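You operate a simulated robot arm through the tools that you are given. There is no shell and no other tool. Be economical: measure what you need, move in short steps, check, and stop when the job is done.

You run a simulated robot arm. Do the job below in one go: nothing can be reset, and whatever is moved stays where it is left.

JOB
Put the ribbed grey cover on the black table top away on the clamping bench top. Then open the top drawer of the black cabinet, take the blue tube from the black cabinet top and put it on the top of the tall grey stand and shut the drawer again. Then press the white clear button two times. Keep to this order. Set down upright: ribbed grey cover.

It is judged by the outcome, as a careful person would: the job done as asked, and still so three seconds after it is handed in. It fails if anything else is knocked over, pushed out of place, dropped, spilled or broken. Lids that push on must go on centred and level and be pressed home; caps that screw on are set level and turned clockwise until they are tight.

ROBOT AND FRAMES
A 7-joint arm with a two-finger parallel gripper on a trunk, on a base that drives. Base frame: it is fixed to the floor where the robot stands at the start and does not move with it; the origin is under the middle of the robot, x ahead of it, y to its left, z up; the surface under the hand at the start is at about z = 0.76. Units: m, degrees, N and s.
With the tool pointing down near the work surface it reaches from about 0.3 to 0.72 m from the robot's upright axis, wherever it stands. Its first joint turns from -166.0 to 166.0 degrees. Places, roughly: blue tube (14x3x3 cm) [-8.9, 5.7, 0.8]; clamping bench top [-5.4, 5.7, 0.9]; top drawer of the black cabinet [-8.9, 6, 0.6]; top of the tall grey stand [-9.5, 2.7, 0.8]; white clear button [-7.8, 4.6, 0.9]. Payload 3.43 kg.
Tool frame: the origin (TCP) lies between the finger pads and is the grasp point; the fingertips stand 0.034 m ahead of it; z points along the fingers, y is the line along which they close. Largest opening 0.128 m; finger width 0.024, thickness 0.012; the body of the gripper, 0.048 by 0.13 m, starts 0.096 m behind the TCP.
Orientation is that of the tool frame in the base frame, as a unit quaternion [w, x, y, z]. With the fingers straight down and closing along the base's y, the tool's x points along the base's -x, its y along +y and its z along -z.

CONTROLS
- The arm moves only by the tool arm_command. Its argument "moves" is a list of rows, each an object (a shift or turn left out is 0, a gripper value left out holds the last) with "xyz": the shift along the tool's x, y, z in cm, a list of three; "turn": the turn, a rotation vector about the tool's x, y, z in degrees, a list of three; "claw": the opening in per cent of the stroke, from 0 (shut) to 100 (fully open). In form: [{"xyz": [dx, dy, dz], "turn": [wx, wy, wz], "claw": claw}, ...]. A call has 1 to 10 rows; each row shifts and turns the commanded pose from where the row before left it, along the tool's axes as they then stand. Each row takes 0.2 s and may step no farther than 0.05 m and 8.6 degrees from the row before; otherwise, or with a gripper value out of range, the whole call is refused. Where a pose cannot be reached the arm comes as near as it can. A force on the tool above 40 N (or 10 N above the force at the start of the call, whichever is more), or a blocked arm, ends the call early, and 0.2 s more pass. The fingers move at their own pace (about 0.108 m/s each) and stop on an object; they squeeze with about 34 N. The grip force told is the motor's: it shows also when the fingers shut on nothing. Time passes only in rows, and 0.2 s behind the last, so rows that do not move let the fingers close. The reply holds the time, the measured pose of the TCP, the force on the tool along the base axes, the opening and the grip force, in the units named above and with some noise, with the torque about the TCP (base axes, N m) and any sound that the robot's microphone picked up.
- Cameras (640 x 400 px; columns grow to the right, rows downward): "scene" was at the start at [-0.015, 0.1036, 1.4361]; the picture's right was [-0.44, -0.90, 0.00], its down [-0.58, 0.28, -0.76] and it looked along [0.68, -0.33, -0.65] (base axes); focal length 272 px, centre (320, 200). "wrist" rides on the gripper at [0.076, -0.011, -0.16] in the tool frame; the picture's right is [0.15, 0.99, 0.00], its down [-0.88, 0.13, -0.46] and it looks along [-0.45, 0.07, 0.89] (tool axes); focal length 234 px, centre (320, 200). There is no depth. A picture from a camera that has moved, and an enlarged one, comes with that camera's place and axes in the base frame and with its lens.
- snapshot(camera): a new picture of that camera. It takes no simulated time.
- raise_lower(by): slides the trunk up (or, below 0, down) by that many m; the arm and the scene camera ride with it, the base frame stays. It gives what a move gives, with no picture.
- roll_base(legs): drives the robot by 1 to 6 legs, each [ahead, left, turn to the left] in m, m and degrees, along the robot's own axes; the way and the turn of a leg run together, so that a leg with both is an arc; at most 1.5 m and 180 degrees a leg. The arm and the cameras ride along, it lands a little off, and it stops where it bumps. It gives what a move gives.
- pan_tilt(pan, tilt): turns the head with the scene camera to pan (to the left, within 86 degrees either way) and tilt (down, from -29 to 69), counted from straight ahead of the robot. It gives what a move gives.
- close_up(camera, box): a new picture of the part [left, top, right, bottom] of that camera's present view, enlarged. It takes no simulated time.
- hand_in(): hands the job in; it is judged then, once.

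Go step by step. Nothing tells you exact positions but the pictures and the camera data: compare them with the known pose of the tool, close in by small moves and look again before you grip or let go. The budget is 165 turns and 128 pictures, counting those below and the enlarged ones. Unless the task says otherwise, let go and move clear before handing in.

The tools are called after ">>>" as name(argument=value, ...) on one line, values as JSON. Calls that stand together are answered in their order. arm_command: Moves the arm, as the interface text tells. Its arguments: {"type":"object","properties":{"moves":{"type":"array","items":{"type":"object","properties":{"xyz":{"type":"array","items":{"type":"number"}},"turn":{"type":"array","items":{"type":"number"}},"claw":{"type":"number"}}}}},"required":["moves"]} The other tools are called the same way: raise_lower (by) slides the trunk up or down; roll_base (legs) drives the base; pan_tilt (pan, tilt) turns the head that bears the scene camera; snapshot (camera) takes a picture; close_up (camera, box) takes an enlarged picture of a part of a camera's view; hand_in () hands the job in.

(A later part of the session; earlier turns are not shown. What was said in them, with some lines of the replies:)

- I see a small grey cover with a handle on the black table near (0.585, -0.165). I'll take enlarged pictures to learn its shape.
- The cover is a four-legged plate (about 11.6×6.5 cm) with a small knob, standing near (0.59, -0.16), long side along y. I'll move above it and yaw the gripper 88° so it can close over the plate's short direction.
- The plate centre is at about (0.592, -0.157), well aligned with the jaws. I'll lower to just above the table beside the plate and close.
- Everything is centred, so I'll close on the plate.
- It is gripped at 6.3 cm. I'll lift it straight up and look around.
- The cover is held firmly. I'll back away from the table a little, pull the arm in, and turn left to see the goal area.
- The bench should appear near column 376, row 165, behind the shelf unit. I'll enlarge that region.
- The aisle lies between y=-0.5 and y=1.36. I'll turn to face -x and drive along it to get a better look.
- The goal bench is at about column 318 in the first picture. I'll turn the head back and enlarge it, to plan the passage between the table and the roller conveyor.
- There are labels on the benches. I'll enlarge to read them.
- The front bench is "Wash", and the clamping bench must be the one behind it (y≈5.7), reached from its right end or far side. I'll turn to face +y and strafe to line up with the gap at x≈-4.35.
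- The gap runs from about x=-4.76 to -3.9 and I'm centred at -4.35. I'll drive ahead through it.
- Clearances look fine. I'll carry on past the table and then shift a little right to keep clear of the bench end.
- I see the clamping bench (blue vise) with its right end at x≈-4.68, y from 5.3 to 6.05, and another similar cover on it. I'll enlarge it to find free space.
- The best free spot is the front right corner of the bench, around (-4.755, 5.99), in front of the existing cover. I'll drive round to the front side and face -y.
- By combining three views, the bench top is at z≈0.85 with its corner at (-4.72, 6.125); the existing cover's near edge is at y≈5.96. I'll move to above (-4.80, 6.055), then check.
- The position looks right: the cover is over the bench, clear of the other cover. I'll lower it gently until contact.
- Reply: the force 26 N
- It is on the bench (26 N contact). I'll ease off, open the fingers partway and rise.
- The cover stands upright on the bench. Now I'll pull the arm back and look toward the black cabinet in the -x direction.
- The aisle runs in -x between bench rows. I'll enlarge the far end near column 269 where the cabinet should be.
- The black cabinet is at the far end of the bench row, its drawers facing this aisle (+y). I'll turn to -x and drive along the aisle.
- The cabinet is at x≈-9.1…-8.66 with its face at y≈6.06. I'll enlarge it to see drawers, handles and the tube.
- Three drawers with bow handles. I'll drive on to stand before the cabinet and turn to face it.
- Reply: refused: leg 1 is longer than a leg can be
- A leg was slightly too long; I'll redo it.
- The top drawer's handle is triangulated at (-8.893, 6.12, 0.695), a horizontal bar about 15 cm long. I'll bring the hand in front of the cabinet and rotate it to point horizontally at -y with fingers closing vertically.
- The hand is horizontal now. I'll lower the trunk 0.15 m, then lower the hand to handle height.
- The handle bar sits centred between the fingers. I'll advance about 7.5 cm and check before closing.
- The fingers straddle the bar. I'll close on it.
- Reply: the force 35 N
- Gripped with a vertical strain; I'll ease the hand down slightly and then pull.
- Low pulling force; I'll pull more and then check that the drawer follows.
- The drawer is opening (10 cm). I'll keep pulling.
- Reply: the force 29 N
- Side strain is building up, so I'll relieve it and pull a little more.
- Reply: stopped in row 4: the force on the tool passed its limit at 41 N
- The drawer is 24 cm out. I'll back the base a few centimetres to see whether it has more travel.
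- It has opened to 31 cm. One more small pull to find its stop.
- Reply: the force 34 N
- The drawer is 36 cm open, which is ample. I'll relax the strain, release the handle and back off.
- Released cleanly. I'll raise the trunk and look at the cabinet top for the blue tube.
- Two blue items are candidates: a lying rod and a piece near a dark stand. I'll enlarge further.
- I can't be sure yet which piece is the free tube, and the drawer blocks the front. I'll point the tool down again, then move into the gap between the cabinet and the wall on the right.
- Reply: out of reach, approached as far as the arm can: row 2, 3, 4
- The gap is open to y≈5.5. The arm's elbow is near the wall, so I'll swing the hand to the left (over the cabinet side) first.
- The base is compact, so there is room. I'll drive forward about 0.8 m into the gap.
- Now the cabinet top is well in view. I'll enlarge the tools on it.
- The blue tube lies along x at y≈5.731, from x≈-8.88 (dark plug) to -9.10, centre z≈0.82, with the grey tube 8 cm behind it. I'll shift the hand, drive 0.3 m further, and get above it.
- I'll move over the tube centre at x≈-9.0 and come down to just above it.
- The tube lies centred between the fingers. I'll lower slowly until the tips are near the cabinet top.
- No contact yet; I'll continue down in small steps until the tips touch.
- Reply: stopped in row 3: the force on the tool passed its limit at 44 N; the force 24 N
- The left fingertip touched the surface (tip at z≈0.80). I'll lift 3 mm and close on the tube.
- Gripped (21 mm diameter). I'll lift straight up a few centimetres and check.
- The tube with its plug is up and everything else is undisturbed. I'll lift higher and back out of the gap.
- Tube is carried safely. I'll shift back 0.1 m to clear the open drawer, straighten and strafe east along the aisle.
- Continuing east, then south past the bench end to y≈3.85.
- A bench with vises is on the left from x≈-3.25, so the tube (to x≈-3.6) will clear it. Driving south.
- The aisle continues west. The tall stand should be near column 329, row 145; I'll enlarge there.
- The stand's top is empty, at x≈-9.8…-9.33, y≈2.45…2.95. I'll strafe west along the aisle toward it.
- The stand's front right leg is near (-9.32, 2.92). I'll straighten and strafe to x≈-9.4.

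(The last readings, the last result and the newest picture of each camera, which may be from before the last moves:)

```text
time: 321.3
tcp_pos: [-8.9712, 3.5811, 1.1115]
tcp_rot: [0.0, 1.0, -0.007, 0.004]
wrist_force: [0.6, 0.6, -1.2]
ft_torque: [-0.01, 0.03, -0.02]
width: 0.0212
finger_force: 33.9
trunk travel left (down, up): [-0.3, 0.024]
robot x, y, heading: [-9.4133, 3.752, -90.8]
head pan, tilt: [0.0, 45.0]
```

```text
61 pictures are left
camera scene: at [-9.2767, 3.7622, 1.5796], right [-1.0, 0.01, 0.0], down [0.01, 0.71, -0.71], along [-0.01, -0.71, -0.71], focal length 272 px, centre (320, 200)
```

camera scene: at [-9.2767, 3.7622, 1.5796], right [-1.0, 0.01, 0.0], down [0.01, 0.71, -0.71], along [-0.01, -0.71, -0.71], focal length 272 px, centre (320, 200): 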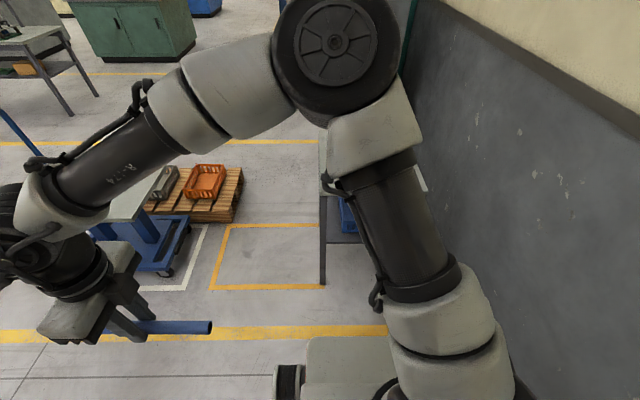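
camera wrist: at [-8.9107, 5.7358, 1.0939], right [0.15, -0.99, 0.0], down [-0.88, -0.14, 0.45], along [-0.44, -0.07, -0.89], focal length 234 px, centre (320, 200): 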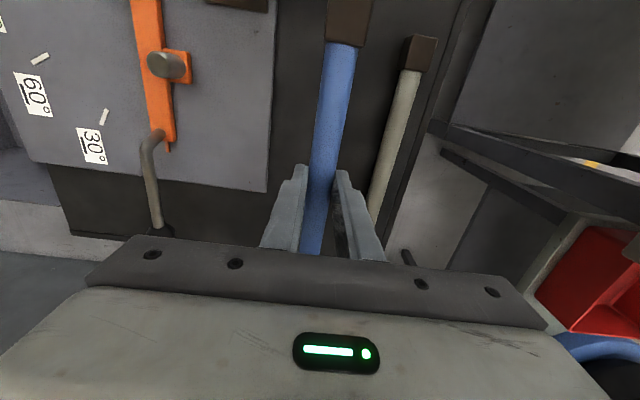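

Now I'll bring the hand to the front of the robot, staying at height.

>>> arm_command(moves=[{"xyz": [-3, 3.8, 0]}, {"xyz": [-3.5, 3.3, 0]}, {"xyz": [-4, 2.5, 0]}, {"xyz": [-4.5, 1.5, 0]}, {"xyz": [-4.7, 0.5, 0]}, {"xyz": [-4.7, 0, 0]}, {"xyz": [-4.7, 0, 0]}, {"xyz": [-4.7, 0, 0]}, {"xyz": [-4.7, 0, 0]}, {"xyz": [-4.7, 0, 0]}])

>>> arm_command(moves=[{"xyz": [-4.7, 0, 0]}, {"xyz": [-4.7, 0, 0]}, {"xyz": [-4.7, 0, 0]}])

>>> snapshot(camera="scene")

>>> snapshot(camera="wrist")

```text
time: 323.5
tcp_pos: [-9.4061, 3.4701, 1.1062]
tcp_rot: [0.002, 1.0, -0.008, 0.004]
wrist_force: [0.2, 0.0, -1.2]
ft_torque: [0.0, 0.02, -0.02]
width: 0.021
finger_force: 33.3
trunk travel left (down, up): [-0.3, 0.024]
robot x, y, heading: [-9.4151, 3.7559, -90.7]
head pan, tilt: [0.0, 45.0]
```

```text
time: 324.3
tcp_pos: [-9.5469, 3.4716, 1.1059]
tcp_rot: [0.001, 1.0, -0.008, 0.005]
wrist_force: [-0.1, -0.6, -1.5]
ft_torque: [0.03, 0.03, -0.03]
width: 0.0208
finger_force: 33.8
trunk travel left (down, up): [-0.3, 0.024]
robot x, y, heading: [-9.4131, 3.7537, -90.8]
head pan, tilt: [0.0, 45.0]
```

```text
60 pictures are left
camera scene: at [-9.2768, 3.7622, 1.5797], right [-1.0, 0.01, 0.0], down [0.01, 0.71, -0.71], along [-0.01, -0.71, -0.71], focal length 272 px, centre (320, 200)
```

scene: 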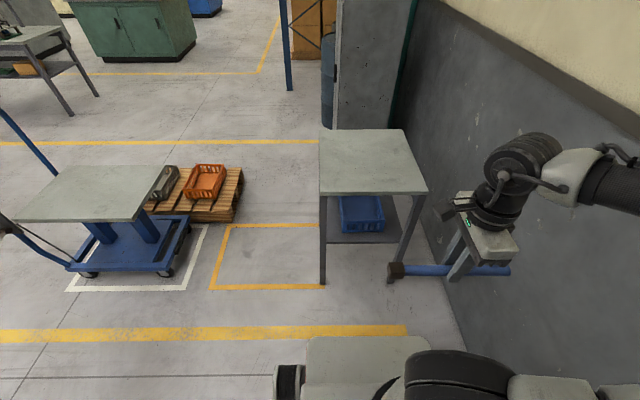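

```text
59 pictures are left
camera wrist: at [-9.4724, 3.484, 1.2663], right [0.13, -0.99, 0.0], down [-0.89, -0.12, 0.45], along [-0.44, -0.06, -0.89], focal length 234 px, centre (320, 200)
```

wrist: 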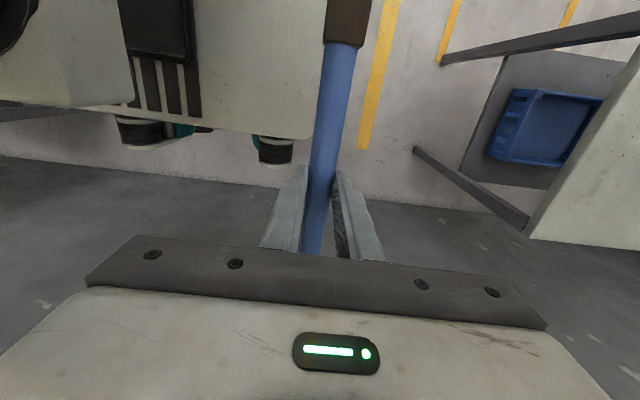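

The stand top spans x -9.735…-9.29, y 2.44…2.94, z≈0.80. I'll drive forward 0.45 m and a bit left (away from the wall).

>>> roll_base(legs=[[0, 0.1, 0], [0.43, 0, 0]])

>>> snapshot(camera="scene")

```text
time: 328.2
tcp_pos: [-9.4539, 3.0442, 1.106]
tcp_rot: [0.0, 1.0, -0.009, 0.004]
wrist_force: [0.1, -0.5, -2.1]
ft_torque: [0.01, 0.06, 0.02]
width: 0.0209
finger_force: 34.0
trunk travel left (down, up): [-0.3, 0.024]
robot x, y, heading: [-9.323, 3.3232, -90.8]
head pan, tilt: [0.0, 45.0]
```

```text
58 pictures are left
camera scene: at [-9.1822, 3.333, 1.5796], right [-1.0, 0.02, 0.0], down [0.01, 0.71, -0.71], along [-0.01, -0.71, -0.71], focal length 272 px, centre (320, 200)
```

scene: 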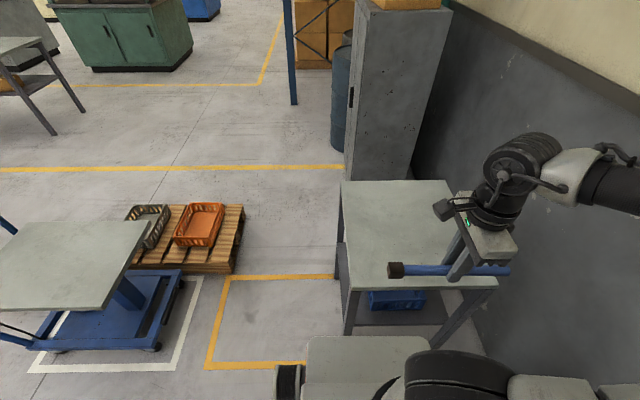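

Now I'll extend the hand over the stand's centre and lower part-way.

>>> arm_command(moves=[{"xyz": [-0.9, 4.3, 0]}, {"xyz": [-0.9, 4.3, 0]}, {"xyz": [-0.9, 4.3, 0]}, {"xyz": [-0.9, 4.3, 0]}, {"xyz": [-0.9, 4.3, 0]}, {"xyz": [-0.9, 4.3, 0]}, {"xyz": [-0.9, 4.3, 0]}, {"xyz": [-0.9, 4.3, 0]}, {"xyz": [0, 0, 4.5]}, {"xyz": [0, 0, 4.5]}])

>>> snapshot(camera="scene")

>>> snapshot(camera="wrist")

```text
time: 330.4
tcp_pos: [-9.5314, 2.7024, 1.0138]
tcp_rot: [0.001, 1.0, -0.01, 0.005]
wrist_force: [-0.1, 0.4, -1.8]
ft_torque: [-0.03, 0.09, 0.02]
width: 0.0206
finger_force: 33.8
trunk travel left (down, up): [-0.3, 0.024]
robot x, y, heading: [-9.3196, 3.3281, -90.9]
head pan, tilt: [0.0, 45.0]
```

```text
57 pictures are left
camera scene: at [-9.1824, 3.3331, 1.5797], right [-1.0, 0.02, 0.0], down [0.01, 0.71, -0.71], along [-0.01, -0.71, -0.71], focal length 272 px, centre (320, 200)
```

scene: 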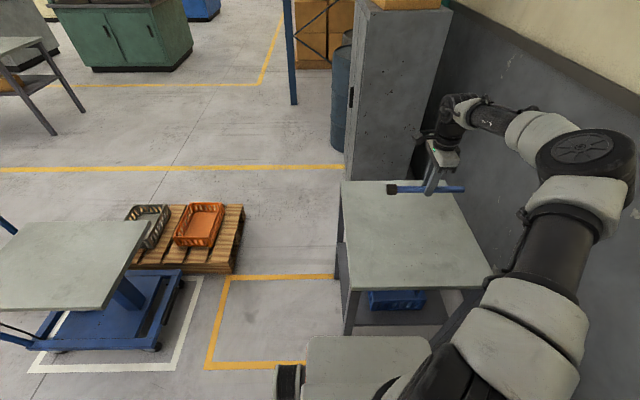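

```text
56 pictures are left
camera wrist: at [-9.4561, 2.7132, 1.1746], right [0.13, -0.99, 0.0], down [-0.89, -0.11, 0.45], along [-0.44, -0.06, -0.89], focal length 234 px, centre (320, 200)
```

wrist: 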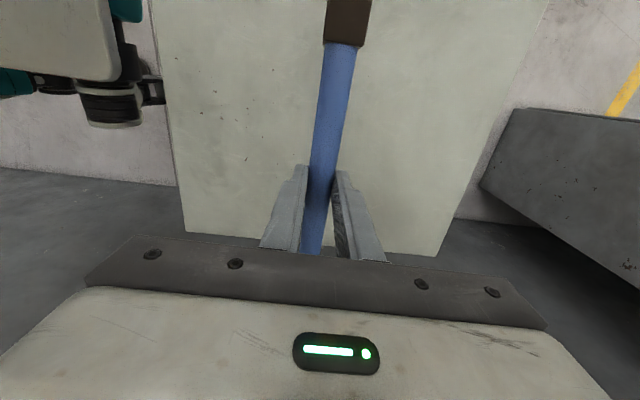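

Centred over the stand. I'll lower to contact.

>>> arm_command(moves=[{"xyz": [0, 0, 4.5]}, {"xyz": [0, 0, 4.5]}, {"xyz": [0, 0, 4.5]}, {"xyz": [0, 0, 1.5]}, {"xyz": [0, 0, 0.6]}, {"xyz": [0, 0, 0.5]}, {"xyz": [0, 0, 0.5]}, {"xyz": [0, 0, 0.5]}, {"xyz": [0, 0, 0.4]}, {}])

>>> close_up(camera="scene", box=[340, 150, 500, 290])

```text
time: 332.6
tcp_pos: [-9.5294, 2.7015, 0.8401]
tcp_rot: [0.0, 1.0, -0.009, 0.004]
wrist_force: [0.6, 1.2, -2.1]
ft_torque: [0.01, 0.01, -0.01]
width: 0.021
finger_force: 34.4
trunk travel left (down, up): [-0.3, 0.024]
robot x, y, heading: [-9.3217, 3.3234, -90.7]
head pan, tilt: [0.0, 45.0]
```

```text
2.86 times, centred on (420, 220) of scene
camera zoom: at [-9.1822, 3.3331, 1.5796], right [-1.0, 0.02, 0.0], down [0.01, 0.71, -0.71], along [-0.01, -0.71, -0.71], focal length 777 px, centre (34, 143)
```

zoom: 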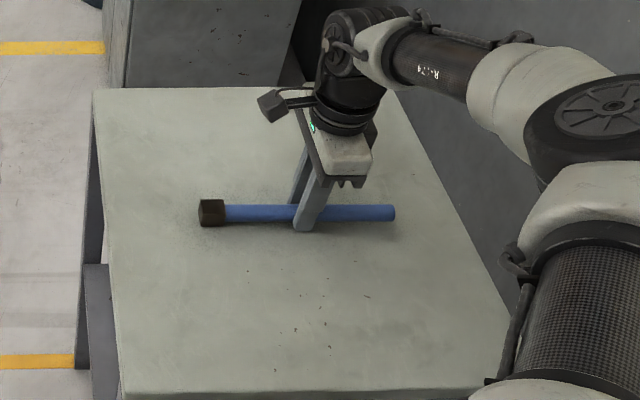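

Very close to the surface now; I'll keep lowering in small steps until contact.

>>> arm_command(moves=[{"xyz": [0, 0, 0.3]}, {"xyz": [0, 0, 0.3]}, {"xyz": [0, 0, 0.3]}, {"xyz": [0, 0, 0.3]}, {"xyz": [0, 0, 0.3]}, {"xyz": [0, 0, 0.3]}, {}])

```text
time: 333.7
tcp_pos: [-9.5305, 2.6992, 0.8343]
tcp_rot: [0.004, 1.0, -0.011, 0.004]
wrist_force: [3.1, 10.2, 19.1]
ft_torque: [0.52, 0.15, -0.14]
width: 0.0213
finger_force: 34.3
trunk travel left (down, up): [-0.3, 0.024]
robot x, y, heading: [-9.3201, 3.3256, -91.0]
head pan, tilt: [0.0, 45.0]
stopped in row 5: the force on the tool passed its limit at 45 N (the readings are from after the stop); the commanded pose is now the measured one
```

Contact. I'll ease up slightly, release and rise.

>>> arm_command(moves=[{"xyz": [0, 0, -0.15]}, {"claw": 25}, {"claw": 45}, {"claw": 45}, {"xyz": [0, 0, -1]}, {"xyz": [0, 0, -3]}, {"xyz": [0, 0, -4.5]}, {"xyz": [0, 0, -4.5]}, {"xyz": [0, 0, -4.5]}, {"xyz": [0, 0, -4.5]}])

>>> snapshot(camera="wrist")

>>> close_up(camera="scene", box=[340, 150, 500, 290])

```text
time: 335.9
tcp_pos: [-9.5305, 2.6986, 1.0533]
tcp_rot: [0.002, 1.0, -0.011, 0.005]
wrist_force: [0.1, 0.6, -0.5]
ft_torque: [-0.02, -0.01, 0.01]
width: 0.0577
finger_force: 0.1
trunk travel left (down, up): [-0.3, 0.024]
robot x, y, heading: [-9.3206, 3.3282, -90.9]
head pan, tilt: [0.0, 45.0]
```

```text
54 pictures are left
camera wrist: at [-9.4553, 2.7113, 1.2142], right [0.13, -0.99, 0.01], down [-0.89, -0.11, 0.45], along [-0.44, -0.06, -0.89], focal length 234 px, centre (320, 200)
```

wrist: 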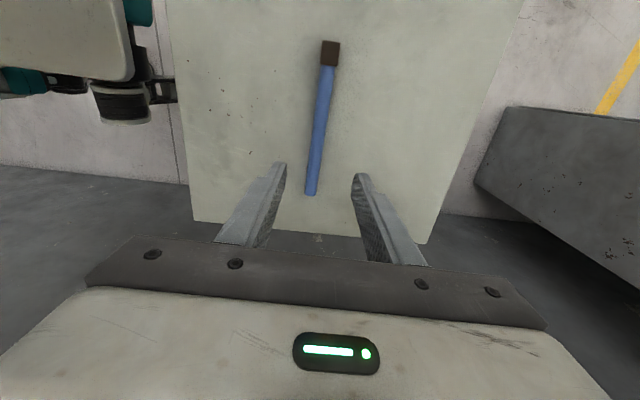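

```text
2.86 times, centred on (420, 220) of scene
camera zoom: at [-9.1821, 3.3335, 1.5796], right [-1.0, 0.02, 0.0], down [0.01, 0.71, -0.71], along [-0.01, -0.71, -0.71], focal length 777 px, centre (34, 143)
```

zoom: 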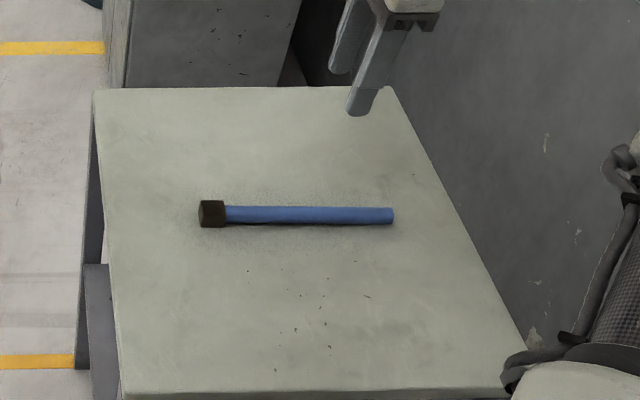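

The tube lies stably on the stand. I'll back off, retract the arm, and start the trip back to the drawer.

>>> roll_base(legs=[[-0.43, 0, 0.8]])

>>> arm_command(moves=[{"xyz": [1, -4, -1]}, {"xyz": [1, -4, 0]}, {"xyz": [1, -4, 0]}, {"xyz": [1, -4, 0]}, {"xyz": [0, -4, 0]}, {"xyz": [0, -4, 0]}])

>>> pan_tilt(pan=86, tilt=25)

>>> snapshot(camera="scene")

```text
time: 338.5
tcp_pos: [-9.5215, 3.1118, 1.053]
tcp_rot: [0.003, 1.0, -0.005, 0.004]
wrist_force: [0.5, 1.0, -0.8]
ft_torque: [0.0, -0.02, -0.03]
width: 0.0577
finger_force: 0.1
trunk travel left (down, up): [-0.3, 0.024]
robot x, y, heading: [-9.3171, 3.7415, -90.0]
head pan, tilt: [0.0, 45.0]
```

```text
time: 339.9
tcp_pos: [-9.4792, 3.3498, 1.0612]
tcp_rot: [0.003, 1.0, -0.006, 0.004]
wrist_force: [0.0, 0.7, 0.5]
ft_torque: [0.03, -0.02, -0.03]
width: 0.0575
finger_force: 0.0
trunk travel left (down, up): [-0.3, 0.024]
robot x, y, heading: [-9.3149, 3.7413, -90.4]
head pan, tilt: [0.0, 45.0]
```

```text
time: 341.5
tcp_pos: [-9.4792, 3.3489, 1.0617]
tcp_rot: [0.002, 1.0, -0.006, 0.004]
wrist_force: [-1.3, 0.1, 0.0]
ft_torque: [0.01, 0.0, -0.04]
width: 0.0574
finger_force: 0.0
trunk travel left (down, up): [-0.3, 0.024]
robot x, y, heading: [-9.3205, 3.7411, -90.6]
head pan, tilt: [85.9, 25.0]
```

```text
52 pictures are left
camera scene: at [-9.0856, 3.8233, 1.6102], right [-0.08, -1.0, 0.0], down [-0.42, 0.03, -0.91], along [0.9, -0.07, -0.42], focal length 272 px, centre (320, 200)
```

scene: 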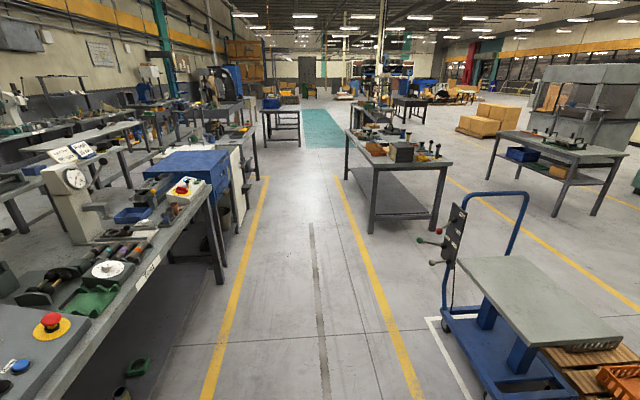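

Passing view of the button area: I'll enlarge it now so I know where the white clear button is for later.

>>> close_up(camera="scene", box=[0, 150, 240, 400])

```text
1.60 times, centred on (120, 275) of scene
camera zoom: at [-9.0856, 3.8233, 1.6102], right [-0.08, -1.0, 0.0], down [-0.42, 0.03, -0.91], along [0.9, -0.07, -0.42], focal length 435 px, centre (640, 80)
```

zoom: 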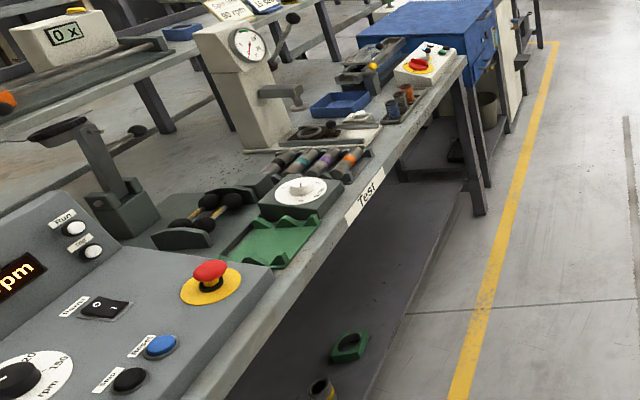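

I'll identify the button from close up later. Now driving back: east along the aisle.

>>> roll_base(legs=[[-0.06, 0, 0.6], [0, 1.5, 0], [0, 1.5, 0]])

```text
time: 370.8
tcp_pos: [-6.4857, 3.3932, 1.0625]
tcp_rot: [0.002, 1.0, -0.014, 0.005]
wrist_force: [-0.9, -0.3, 0.4]
ft_torque: [-0.02, 0.01, -0.02]
width: 0.0574
finger_force: 0.0
trunk travel left (down, up): [-0.3, 0.024]
robot x, y, heading: [-6.3166, 3.7776, -91.3]
head pan, tilt: [85.9, 25.0]
```

>>> roll_base(legs=[[0, 1.5, 1.3], [0, 0.75, 0], [-1.5, 0, 0], [-1.5, 0, 0], [-0.15, 0, 0]])

```text
time: 407.4
tcp_pos: [-4.2214, 6.5623, 1.0615]
tcp_rot: [0.003, 1.0, -0.013, 0.005]
wrist_force: [0.0, 0.0, -0.2]
ft_torque: [0.0, 0.04, 0.0]
width: 0.0578
finger_force: 0.0
trunk travel left (down, up): [-0.3, 0.024]
robot x, y, heading: [-4.053, 6.9492, -91.0]
head pan, tilt: [85.9, 25.0]
```

Now strafing west back to the cabinet.

>>> roll_base(legs=[[-0.05, 0, 1], [0, -1.5, 0], [0, -1.5, 0]])

```text
time: 436.9
tcp_pos: [-7.2318, 6.5883, 1.061]
tcp_rot: [0.002, 1.0, 0.007, 0.005]
wrist_force: [0.7, 0.1, -0.9]
ft_torque: [-0.02, 0.02, -0.02]
width: 0.0575
finger_force: 0.0
trunk travel left (down, up): [-0.3, 0.024]
robot x, y, heading: [-7.0781, 6.9797, -88.8]
head pan, tilt: [85.9, 25.0]
```

>>> roll_base(legs=[[-0.05, 0, -1.1], [0, -1.45, 0], [0, -0.2, 0]])

>>> pan_tilt(pan=0, tilt=45)

>>> snapshot(camera="scene")

>>> snapshot(camera="wrist")

```text
time: 453.8
tcp_pos: [-8.9022, 6.6366, 1.0617]
tcp_rot: [0.002, 1.0, 0.0, 0.005]
wrist_force: [-0.5, 0.4, -0.6]
ft_torque: [-0.03, -0.03, 0.02]
width: 0.0575
finger_force: 0.0
trunk travel left (down, up): [-0.3, 0.024]
robot x, y, heading: [-8.7435, 7.0282, -89.8]
head pan, tilt: [85.9, 25.0]
```

```text
time: 455.4
tcp_pos: [-8.9014, 6.6374, 1.0616]
tcp_rot: [0.002, 1.0, 0.0, 0.004]
wrist_force: [0.0, -0.6, 0.2]
ft_torque: [-0.01, 0.01, 0.03]
width: 0.0577
finger_force: 0.0
trunk travel left (down, up): [-0.3, 0.024]
robot x, y, heading: [-8.7428, 7.0332, -89.6]
head pan, tilt: [0.0, 45.0]
```

```text
50 pictures are left
camera scene: at [-8.6049, 7.0385, 1.5796], right [-1.0, -0.01, 0.0], down [0.0, 0.71, -0.71], along [0.0, -0.71, -0.71], focal length 272 px, centre (320, 200)
```

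scene: 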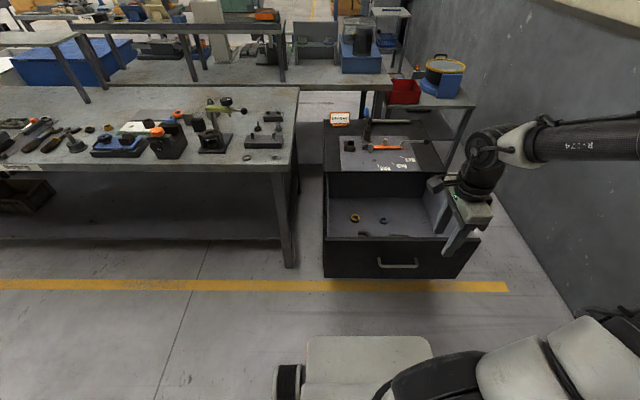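

```text
49 pictures are left
camera wrist: at [-8.8265, 6.6498, 1.2221], right [0.15, -0.99, 0.01], down [-0.88, -0.13, 0.45], along [-0.44, -0.07, -0.89], focal length 234 px, centre (320, 200)
```

wrist: 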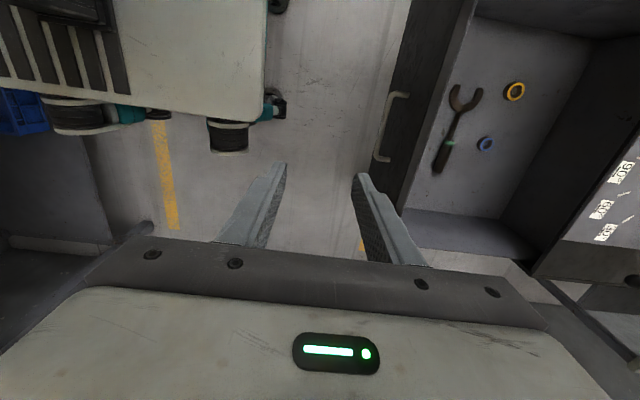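

The drawer's handle is at (-8.895, 6.48), panel top z≈0.79. I'll close the fingers, lower in front of the panel above the handle, and push it with the closed fingertips.

>>> arm_command(moves=[{"claw": 0}, {"xyz": [0.5, 0, 4.5]}, {"xyz": [0, 0, 4.5]}, {"xyz": [0, 0, 4.5]}, {"xyz": [0, 0, 4.5]}, {"xyz": [0, 0, 4.5]}, {"xyz": [0, 0, 4.5]}, {"xyz": [0, 0, 3.5]}, {}])

>>> close_up(camera="scene", box=[310, 170, 510, 300])

>>> snapshot(camera="wrist")

```text
time: 457.4
tcp_pos: [-8.8931, 6.6351, 0.7594]
tcp_rot: [0.003, 1.0, 0.0, 0.004]
wrist_force: [-0.1, -0.4, -0.3]
ft_torque: [0.02, 0.06, -0.03]
width: 0.0
finger_force: 32.9
trunk travel left (down, up): [-0.3, 0.024]
robot x, y, heading: [-8.7411, 7.0297, -89.6]
head pan, tilt: [0.0, 45.0]
```

```text
3.08 times, centred on (410, 235) of scene
camera zoom: at [-8.605, 7.0384, 1.5796], right [-1.0, -0.01, 0.0], down [0.0, 0.71, -0.71], along [0.0, -0.71, -0.71], focal length 837 px, centre (43, 92)
```

zoom: 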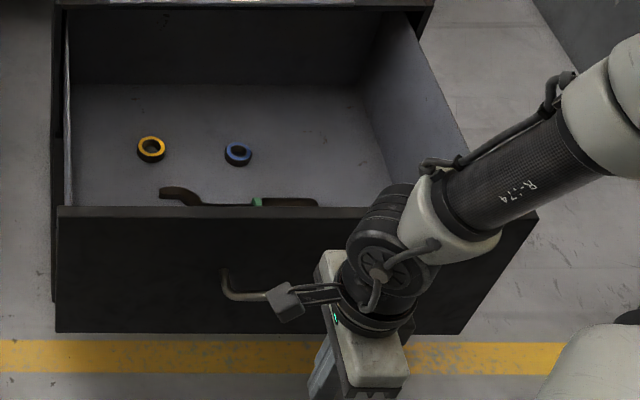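

```text
47 pictures are left
camera wrist: at [-8.8189, 6.6486, 0.9192], right [0.15, -0.99, 0.01], down [-0.88, -0.13, 0.45], along [-0.44, -0.07, -0.89], focal length 234 px, centre (320, 200)
```

wrist: 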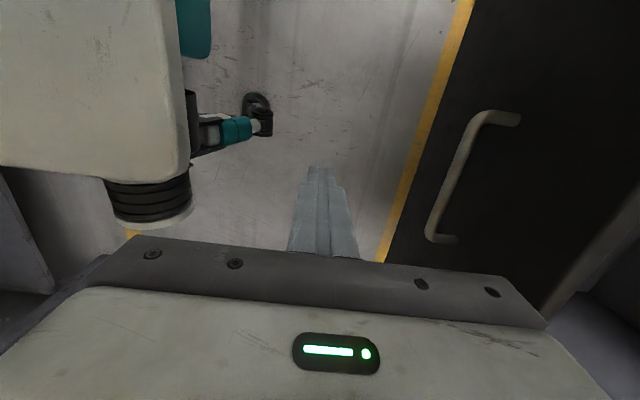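

Now moving in to touch the panel.

>>> arm_command(moves=[{"xyz": [0, 4.5, 0]}, {"xyz": [0, 4.5, 0]}, {"xyz": [0, 4, 0]}, {"xyz": [0, 1.5, 0]}, {"xyz": [0, 1, 0]}, {"xyz": [0, 1, 0]}, {"xyz": [0, 1, 0]}, {}])

>>> close_up(camera="scene", box=[310, 170, 510, 300])

```text
time: 459.2
tcp_pos: [-8.8944, 6.4582, 0.7566]
tcp_rot: [0.002, 1.0, 0.0, 0.004]
wrist_force: [0.7, 0.5, 0.4]
ft_torque: [0.05, 0.03, 0.07]
width: 0.0
finger_force: 32.9
trunk travel left (down, up): [-0.3, 0.024]
robot x, y, heading: [-8.7439, 7.0284, -89.9]
head pan, tilt: [0.0, 45.0]
```

```text
3.08 times, centred on (410, 235) of scene
camera zoom: at [-8.605, 7.0385, 1.5796], right [-1.0, -0.01, 0.0], down [0.0, 0.71, -0.71], along [0.0, -0.71, -0.71], focal length 837 px, centre (43, 92)
```

zoom: 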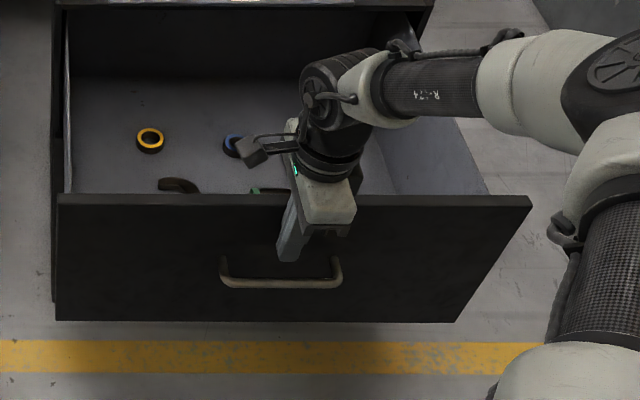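

The fingers are already pushing the panel. I'll drive forward 0.3 m to slide the drawer in.

>>> roll_base(legs=[[0.28, 0, 0]])

>>> snapshot(camera="scene")

```text
time: 461.2
tcp_pos: [-8.8923, 6.176, 0.758]
tcp_rot: [0.002, 1.0, 0.001, 0.004]
wrist_force: [0.1, 1.1, -0.1]
ft_torque: [0.03, -0.03, 0.02]
width: 0.0001
finger_force: 33.1
trunk travel left (down, up): [-0.3, 0.024]
robot x, y, heading: [-8.7401, 6.748, -89.5]
head pan, tilt: [0.0, 45.0]
```

```text
45 pictures are left
camera scene: at [-8.6032, 6.756, 1.5796], right [-1.0, -0.01, 0.0], down [0.0, 0.71, -0.71], along [0.0, -0.71, -0.71], focal length 272 px, centre (320, 200)
```

scene: 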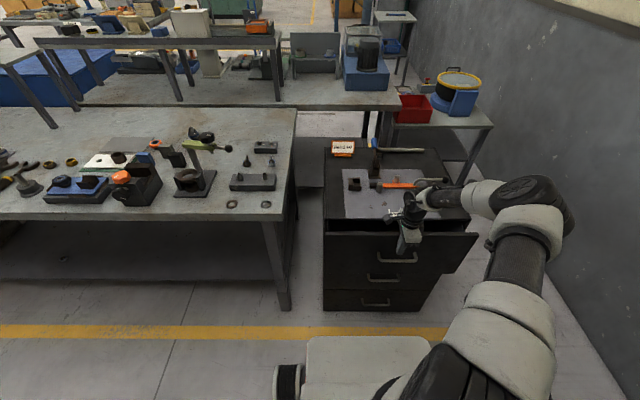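

About 7 cm left. I'll push it home with the arm.

>>> arm_command(moves=[{"xyz": [0, 2, 0]}, {"xyz": [0, 2, 0]}, {"xyz": [0, 1.5, 0]}, {"xyz": [0, 1, 0]}, {"xyz": [0, 1, 0]}, {"xyz": [0, 1, 0]}, {}])

>>> close_up(camera="scene", box=[300, 130, 510, 320])

```text
time: 462.4
tcp_pos: [-8.8945, 6.1114, 0.7547]
tcp_rot: [-0.008, 1.0, 0.0, 0.005]
wrist_force: [0.5, 13.5, 4.6]
ft_torque: [-0.65, 0.06, 0.05]
width: 0.0001
finger_force: 32.8
trunk travel left (down, up): [-0.3, 0.024]
robot x, y, heading: [-8.7412, 6.747, -89.8]
head pan, tilt: [0.0, 45.0]
stopped in row 5: the force on the tool passed its limit at 51 N (the readings are from after the stop); the commanded pose is now the measured one
```

```text
2.11 times, centred on (405, 225) of scene
camera zoom: at [-8.6031, 6.7582, 1.5797], right [-1.0, -0.01, 0.0], down [0.0, 0.71, -0.71], along [0.0, -0.71, -0.71], focal length 572 px, centre (141, 147)
```

zoom: 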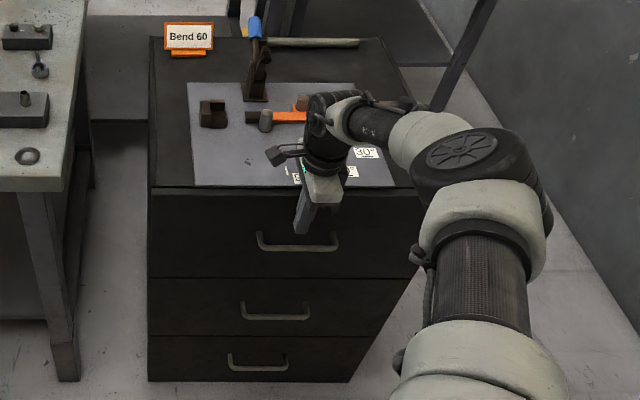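

The drawer is shut flush (51 N at the stop). I'll retreat, raise the hand and head for the button.

>>> arm_command(moves=[{"xyz": [0, -2, 0]}, {"xyz": [0, -4, 0]}, {"xyz": [0, -4, 0]}, {"xyz": [0, -4, -2]}, {"xyz": [0, -4, -4]}, {"xyz": [0, 0, -4.5]}, {"xyz": [0, 0, -4.5]}, {"xyz": [0, 0, -4.5]}, {"xyz": [0, 0, -4.5]}, {"xyz": [0, 0, -4.5]}])

>>> close_up(camera="scene", box=[300, 130, 510, 320])

```text
refused: row 5 steps farther than a row can; nothing moved
```

```text
2.11 times, centred on (405, 225) of scene
camera zoom: at [-8.6031, 6.7582, 1.5797], right [-1.0, -0.01, 0.0], down [0.0, 0.71, -0.71], along [0.0, -0.71, -0.71], focal length 572 px, centre (141, 147)
```

zoom: 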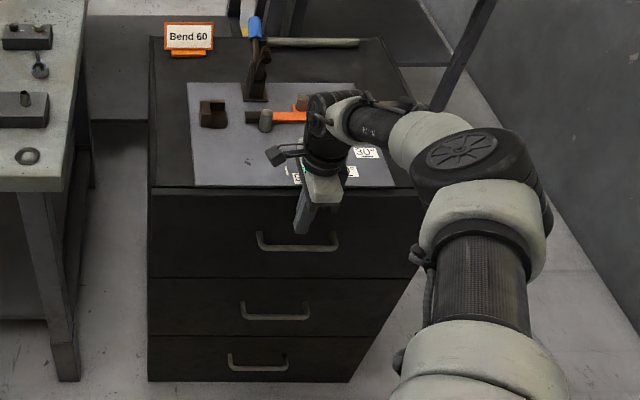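

>>> arm_command(moves=[{"xyz": [0, -2, 0]}, {"xyz": [0, -4, 0]}, {"xyz": [0, -4, 0]}, {"xyz": [0, -4, -2]}, {"xyz": [0, -3, -3.5]}, {"xyz": [0, 0, -4.5]}, {"xyz": [0, 0, -4.5]}, {"xyz": [0, 0, -4.5]}, {"xyz": [0, 0, -4.5]}, {"xyz": [0, 0, -4.5]}])

>>> roll_base(legs=[[-0.15, 0, 0], [0, 1.5, 0], [0, 1.5, 0]])

```text
time: 464.6
tcp_pos: [-8.8953, 6.274, 1.038]
tcp_rot: [-0.007, 1.0, 0.001, 0.005]
wrist_force: [0.1, 0.0, 0.2]
ft_torque: [0.01, 0.01, 0.0]
width: 0.0
finger_force: 33.0
trunk travel left (down, up): [-0.3, 0.024]
robot x, y, heading: [-8.7444, 6.749, -89.5]
head pan, tilt: [0.0, 45.0]
```

```text
time: 493.8
tcp_pos: [-5.9626, 6.366, 1.0365]
tcp_rot: [-0.006, 1.0, -0.018, 0.005]
wrist_force: [-0.2, 0.2, 0.5]
ft_torque: [0.02, -0.02, -0.01]
width: 0.0002
finger_force: 33.1
trunk travel left (down, up): [-0.3, 0.024]
robot x, y, heading: [-5.7898, 6.8346, -91.5]
head pan, tilt: [0.0, 45.0]
```

I'll tuck the arm in and raise it before passing the vise, then go on east and south.

>>> arm_command(moves=[{"xyz": [0, -3, -3]}, {"xyz": [0, -3, -3]}, {"xyz": [0, -2, -3]}])

>>> roll_base(legs=[[-0.12, 0, 1.5], [0, 1.5, 0], [0, 0.2, 0]])

```text
time: 494.6
tcp_pos: [-5.9593, 6.4459, 1.1289]
tcp_rot: [-0.006, 1.0, -0.018, 0.004]
wrist_force: [0.5, -0.3, -0.8]
ft_torque: [-0.03, 0.0, 0.01]
width: 0.0
finger_force: 32.9
trunk travel left (down, up): [-0.3, 0.024]
robot x, y, heading: [-5.7903, 6.8335, -91.9]
head pan, tilt: [0.0, 45.0]
```

```text
time: 512.2
tcp_pos: [-4.2419, 6.5641, 1.1285]
tcp_rot: [-0.007, 1.0, 0.0, 0.005]
wrist_force: [0.4, -0.2, -0.2]
ft_torque: [0.02, 0.0, -0.02]
width: 0.0003
finger_force: 33.6
trunk travel left (down, up): [-0.3, 0.024]
robot x, y, heading: [-4.0891, 6.9542, -89.6]
head pan, tilt: [0.0, 45.0]
```

Clear. Driving south, then turning to face the benches (+y).

>>> roll_base(legs=[[1.5, 0, -0.4], [1.5, 0, 0], [0.15, 0, 0], [0, 0, 179]])

>>> roll_base(legs=[[0, 1.5, 0], [0, 1.3, 0]])

>>> pan_tilt(pan=35, tilt=35)

>>> snapshot(camera="scene")

```text
time: 535.1
tcp_pos: [-3.9169, 4.1862, 1.1289]
tcp_rot: [-0.003, 0.015, 1.0, -0.006]
wrist_force: [0.1, -0.3, 0.8]
ft_torque: [0.02, 0.01, -0.01]
width: 0.0
finger_force: 33.3
trunk travel left (down, up): [-0.3, 0.024]
robot x, y, heading: [-4.0869, 3.794, 88.8]
head pan, tilt: [0.0, 45.0]
```

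```text
time: 562.1
tcp_pos: [-6.7217, 4.2856, 1.129]
tcp_rot: [-0.005, 0.026, 1.0, -0.007]
wrist_force: [-0.4, 0.1, -0.3]
ft_torque: [0.03, 0.02, 0.0]
width: 0.0002
finger_force: 33.2
trunk travel left (down, up): [-0.3, 0.024]
robot x, y, heading: [-6.897, 3.9018, 87.5]
head pan, tilt: [0.0, 45.0]
```

```text
time: 563.1
tcp_pos: [-6.721, 4.2854, 1.1286]
tcp_rot: [-0.005, 0.025, 1.0, -0.006]
wrist_force: [0.8, 0.0, 0.2]
ft_torque: [-0.04, -0.01, -0.03]
width: 0.0
finger_force: 33.1
trunk travel left (down, up): [-0.3, 0.024]
robot x, y, heading: [-6.8936, 3.9036, 87.7]
head pan, tilt: [35.0, 35.0]
```

```text
42 pictures are left
camera scene: at [-7.0876, 3.8933, 1.5944], right [0.84, 0.53, 0.0], down [0.31, -0.48, -0.82], along [-0.44, 0.69, -0.57], focal length 272 px, centre (320, 200)
```

scene: 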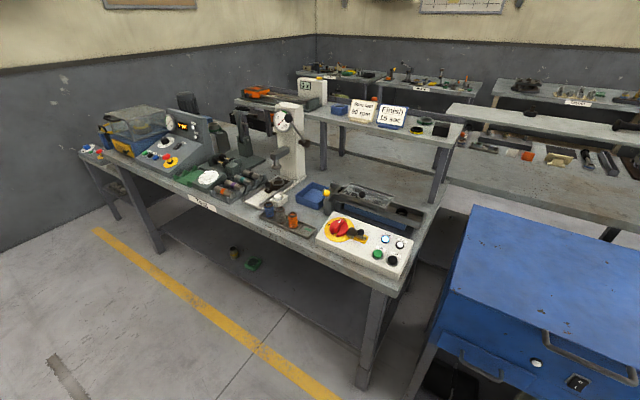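

The control box with a red switch and four small buttons stands at the bench's near end. I'll enlarge it, and the other panel too, to read labels.

>>> close_up(camera="scene", box=[310, 200, 430, 280])

>>> close_up(camera="scene", box=[70, 80, 310, 230])

```text
5.00 times, centred on (370, 240) of scene
camera zoom: at [-7.0876, 3.8933, 1.5944], right [0.84, 0.53, 0.0], down [0.31, -0.48, -0.82], along [-0.44, 0.69, -0.57], focal length 1360 px, centre (70, 0)
```

zoom: 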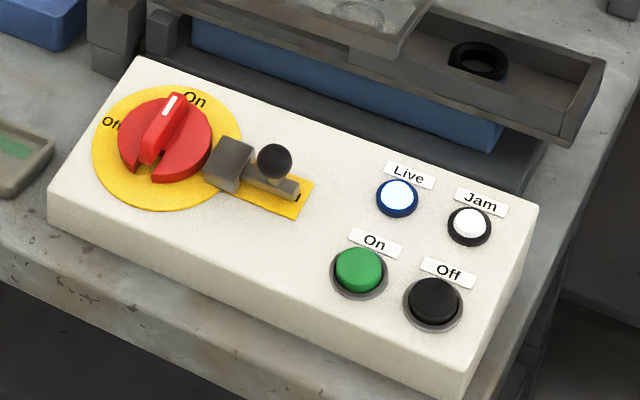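

```text
2.67 times, centred on (190, 155) of scene
camera zoom: at [-7.0876, 3.8933, 1.5944], right [0.84, 0.53, 0.0], down [0.31, -0.48, -0.82], along [-0.44, 0.69, -0.57], focal length 725 px, centre (667, 320)
```

zoom: 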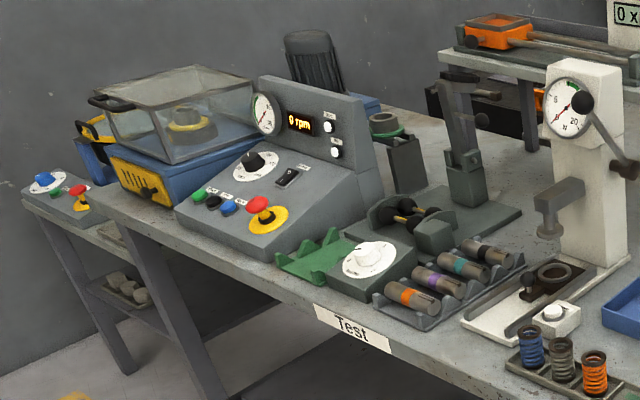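

A small white box with a white button stands before the gauge press at about (-7.77, 4.615), matching the expected place. I'll zoom to confirm its label.

>>> close_up(camera="scene", box=[240, 170, 310, 225])

```text
7.27 times, centred on (275, 198) of scene
camera zoom: at [-7.0876, 3.8933, 1.5944], right [0.84, 0.53, 0.0], down [0.31, -0.48, -0.82], along [-0.44, 0.69, -0.57], focal length 1978 px, centre (647, 218)
```

zoom: 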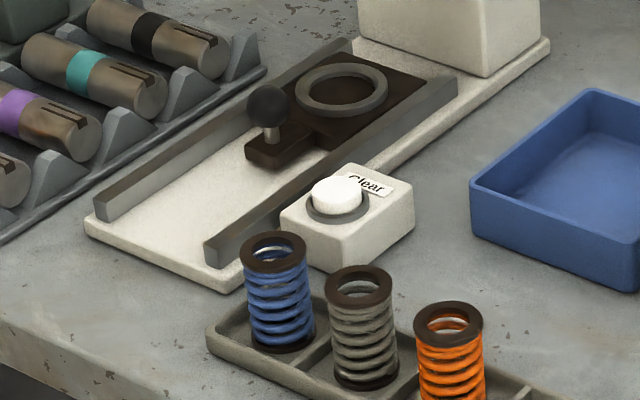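

It is labelled "Clear". I'll straighten up, strafe until in front of it, and look again.

>>> roll_base(legs=[[0, 0, 2.3], [0.05, 1.05, 0]])

>>> pan_tilt(pan=0, tilt=45)

>>> snapshot(camera="scene")

>>> snapshot(camera="wrist")

```text
time: 573.8
tcp_pos: [-7.7767, 4.345, 1.128]
tcp_rot: [-0.005, 0.001, 1.0, -0.006]
wrist_force: [0.1, -1.1, 0.1]
ft_torque: [0.02, 0.03, 0.05]
width: 0.0
finger_force: 33.3
trunk travel left (down, up): [-0.3, 0.024]
robot x, y, heading: [-7.9311, 3.9524, 90.6]
head pan, tilt: [35.0, 35.0]
```

```text
time: 574.8
tcp_pos: [-7.7758, 4.3443, 1.1288]
tcp_rot: [-0.004, 0.001, 1.0, -0.007]
wrist_force: [0.7, 0.5, -0.6]
ft_torque: [0.0, 0.0, -0.01]
width: 0.0
finger_force: 32.8
trunk travel left (down, up): [-0.3, 0.024]
robot x, y, heading: [-7.9293, 3.9522, 90.2]
head pan, tilt: [0.0, 45.0]
```

```text
38 pictures are left
camera scene: at [-8.0714, 3.9441, 1.5797], right [1.0, 0.0, 0.0], down [0.0, -0.71, -0.71], along [0.0, 0.71, -0.71], focal length 272 px, centre (320, 200)
```

scene: 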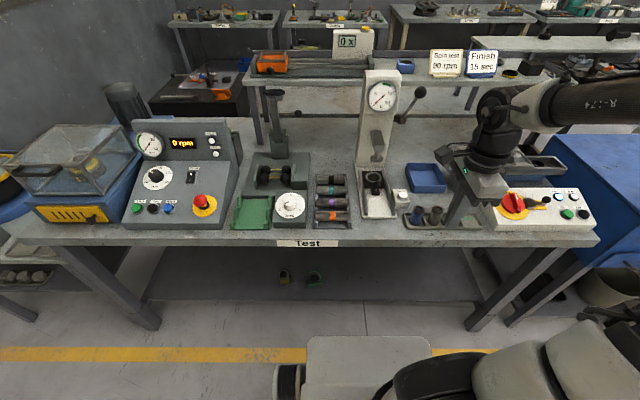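

```text
37 pictures are left
camera wrist: at [-7.8492, 4.3375, 1.2893], right [-0.14, 0.99, -0.01], down [0.88, 0.13, 0.45], along [0.44, 0.05, -0.89], focal length 234 px, centre (320, 200)
```

wrist: 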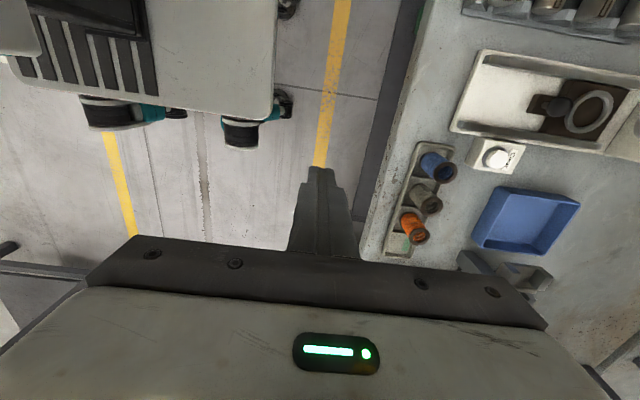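

The button's cap is at about (-7.785, 4.635, 0.91). I'll move the base 0.1 m closer and bring the closed fingertips above the button.

>>> roll_base(legs=[[0.1, 0, 0]])

>>> arm_command(moves=[{"xyz": [0.2, 4, 0]}, {"xyz": [0.2, 4, 0]}, {"xyz": [0.2, 4, 0]}, {"xyz": [0.2, 4, 0]}, {"xyz": [0, 2.5, 0]}, {"xyz": [0, 0, 4]}, {"xyz": [0, 0, 4]}, {}])

>>> snapshot(camera="wrist")

>>> close_up(camera="scene", box=[320, 100, 500, 250])

```text
time: 575.9
tcp_pos: [-7.776, 4.4435, 1.1274]
tcp_rot: [-0.005, 0.0, 1.0, -0.006]
wrist_force: [1.2, 0.3, -0.1]
ft_torque: [-0.03, -0.02, 0.0]
width: 0.0001
finger_force: 32.9
trunk travel left (down, up): [-0.3, 0.024]
robot x, y, heading: [-7.9307, 4.0512, 90.1]
head pan, tilt: [0.0, 45.0]
```

```text
time: 577.7
tcp_pos: [-7.7857, 4.6289, 1.0463]
tcp_rot: [-0.004, 0.001, 1.0, -0.006]
wrist_force: [0.7, -0.8, -0.7]
ft_torque: [-0.01, -0.01, 0.0]
width: 0.0
finger_force: 33.1
trunk travel left (down, up): [-0.3, 0.024]
robot x, y, heading: [-7.9331, 4.0483, 90.0]
head pan, tilt: [0.0, 45.0]
```

```text
36 pictures are left
camera wrist: at [-7.8595, 4.6211, 1.2066], right [-0.15, 0.99, -0.01], down [0.88, 0.13, 0.45], along [0.44, 0.05, -0.89], focal length 234 px, centre (320, 200)
```

wrist: 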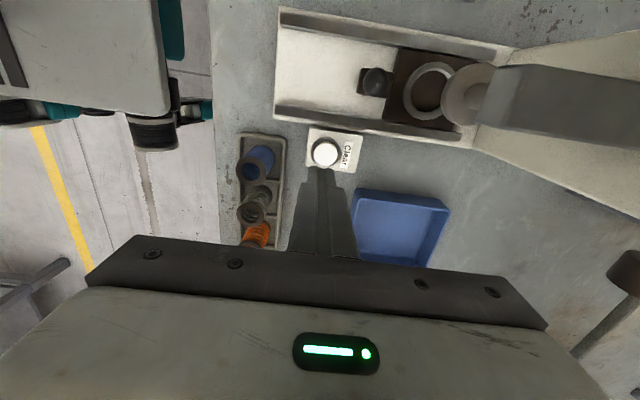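

```text
2.67 times, centred on (410, 175) of scene
camera zoom: at [-8.0717, 4.0428, 1.5797], right [1.0, 0.0, 0.0], down [0.0, -0.71, -0.71], along [0.0, 0.71, -0.71], focal length 725 px, centre (80, 267)
```

zoom: 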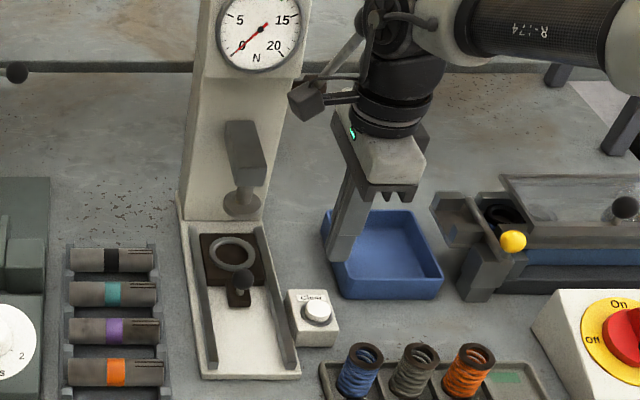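

The estimates agree at (-7.781, 4.635). I'll fine-align and lower to just above the cap.

>>> arm_command(moves=[{"xyz": [-0.4, 0.6, 3]}, {"xyz": [0, 0, 3]}, {"xyz": [0, 0, 1.5]}, {}])

>>> close_up(camera="scene", box=[360, 160, 460, 240])

>>> snapshot(camera="wrist")

```text
time: 578.7
tcp_pos: [-7.7828, 4.6332, 0.9726]
tcp_rot: [-0.005, 0.001, 1.0, -0.006]
wrist_force: [0.5, -0.9, 0.2]
ft_torque: [-0.01, 0.0, 0.0]
width: 0.0
finger_force: 33.4
trunk travel left (down, up): [-0.3, 0.024]
robot x, y, heading: [-7.9299, 4.0534, 90.1]
head pan, tilt: [0.0, 45.0]
```

```text
5.00 times, centred on (410, 200) of scene
camera zoom: at [-8.0717, 4.0427, 1.5796], right [1.0, 0.0, 0.0], down [0.0, -0.71, -0.71], along [0.0, 0.71, -0.71], focal length 1360 px, centre (-130, 200)
```

zoom: 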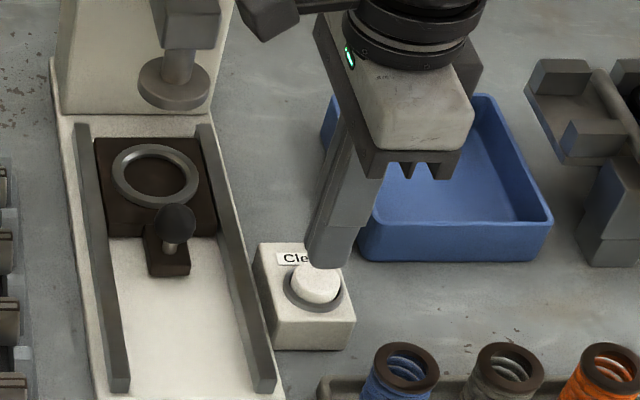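

```text
33 pictures are left
camera wrist: at [-7.8566, 4.6252, 1.133], right [-0.14, 0.99, -0.01], down [0.88, 0.13, 0.45], along [0.44, 0.05, -0.89], focal length 234 px, centre (320, 200)
```

wrist: 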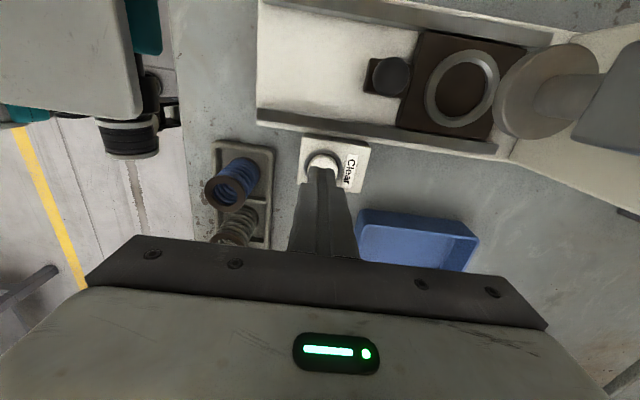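

Well aligned. I'll press down slowly and watch the force and sound.

>>> arm_command(moves=[{"xyz": [0, 0.2, 1.5]}, {"xyz": [0, 0, 0.6]}, {"xyz": [0, 0, 0.3]}, {"xyz": [0, 0, 0.2]}, {"xyz": [0, 0, 0.2]}])

>>> close_up(camera="scene", box=[360, 160, 460, 240])

```text
time: 579.9
tcp_pos: [-7.7834, 4.6328, 0.9442]
tcp_rot: [-0.005, 0.0, 1.0, -0.005]
wrist_force: [-1.5, -1.4, 10.8]
ft_torque: [-0.05, -0.05, -0.01]
width: 0.0
finger_force: 32.8
trunk travel left (down, up): [-0.3, 0.024]
robot x, y, heading: [-7.9312, 4.0499, 90.3]
head pan, tilt: [0.0, 45.0]
heard: click
```

```text
5.00 times, centred on (410, 200) of scene
camera zoom: at [-8.0721, 4.0417, 1.5798], right [1.0, 0.0, 0.0], down [0.0, -0.71, -0.71], along [0.0, 0.71, -0.71], focal length 1360 px, centre (-130, 200)
```

zoom: 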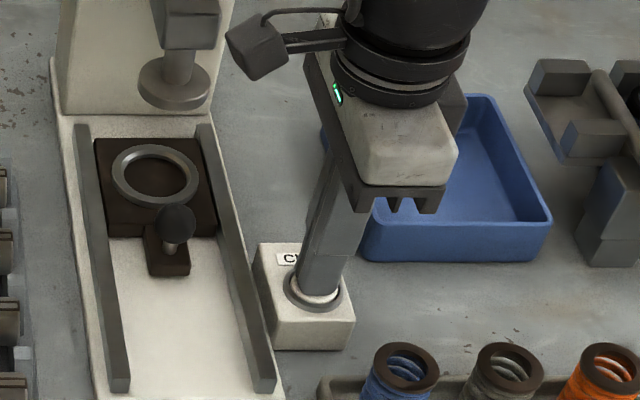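

One click heard. I'll release fully (2 cm up) and check that state before the second press.

>>> arm_command(moves=[{"xyz": [0, 0, -1]}, {"xyz": [0, 0, -1]}, {}, {}])

>>> arm_command(moves=[{"xyz": [0, 0, 1]}, {"xyz": [0, 0, 0.5]}, {"xyz": [0, 0, 0.3]}, {"xyz": [0, 0, 0.2]}])

```text
time: 580.9
tcp_pos: [-7.781, 4.6335, 0.9632]
tcp_rot: [-0.005, 0.001, 1.0, -0.007]
wrist_force: [0.3, -0.5, -0.8]
ft_torque: [-0.04, 0.01, 0.03]
width: 0.0
finger_force: 33.7
trunk travel left (down, up): [-0.3, 0.024]
robot x, y, heading: [-7.9325, 4.0484, 90.2]
head pan, tilt: [0.0, 45.0]
```

```text
time: 581.9
tcp_pos: [-7.7811, 4.6346, 0.9443]
tcp_rot: [-0.005, 0.001, 1.0, -0.004]
wrist_force: [-0.8, -1.2, 12.3]
ft_torque: [-0.01, -0.07, 0.02]
width: 0.0
finger_force: 32.6
trunk travel left (down, up): [-0.3, 0.024]
robot x, y, heading: [-7.9263, 4.049, 90.1]
head pan, tilt: [0.0, 45.0]
heard: click
```

Second click heard. I'll lift clear, retract and take a last look.

>>> arm_command(moves=[{"xyz": [0, 0, -1]}, {"xyz": [0, 0, -3]}, {"xyz": [0, 0, -4.5]}, {"xyz": [0, 0, -4.5]}, {"xyz": [0, 0, -4.5]}, {"xyz": [0, -4, 0]}, {"xyz": [0, -4, 0]}, {"xyz": [0, -4, 0]}, {"xyz": [0, -4, 0]}, {}])

>>> snapshot(camera="scene")

```text
time: 584.1
tcp_pos: [-7.7808, 4.4747, 1.1213]
tcp_rot: [-0.004, 0.001, 1.0, -0.006]
wrist_force: [0.2, -0.4, 1.0]
ft_torque: [0.02, -0.02, 0.01]
width: 0.0
finger_force: 33.0
trunk travel left (down, up): [-0.3, 0.024]
robot x, y, heading: [-7.9316, 4.0552, 90.3]
head pan, tilt: [0.0, 45.0]
```

```text
31 pictures are left
camera scene: at [-8.0717, 4.0425, 1.5796], right [1.0, 0.0, 0.0], down [0.0, -0.71, -0.71], along [0.0, 0.71, -0.71], focal length 272 px, centre (320, 200)
```

scene: 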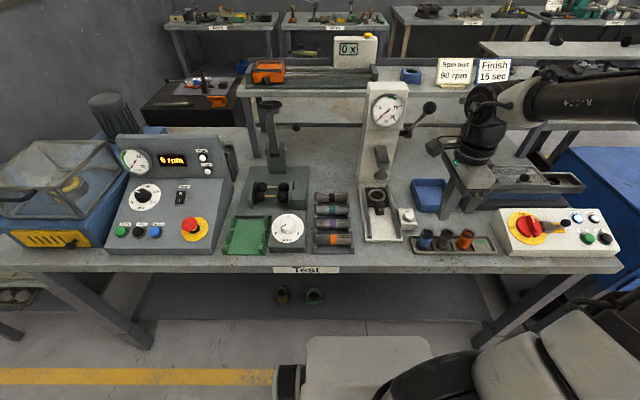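

Everything stands as asked and the arm is clear of the bench, so I'm handing in.

>>> hand_in()

```text
The job is handed in.
```

I finished all four parts in the order you gave and handed the job in; no verdict has come back.

- **Cover:** the ribbed grey cover stands upright on the clamping bench top, near its front right corner.
- **Tube:** with the top drawer open, I took the blue tube from the black cabinet and laid it on top of the tall grey stand.
- **Drawer:** I pushed the top drawer shut until it met its stop.
- **Button:** I pressed the white clear button twice and heard a click each time.

The tube measured about 21 cm long rather than the 14 cm listed. It was the only blue tube I found on the cabinet.
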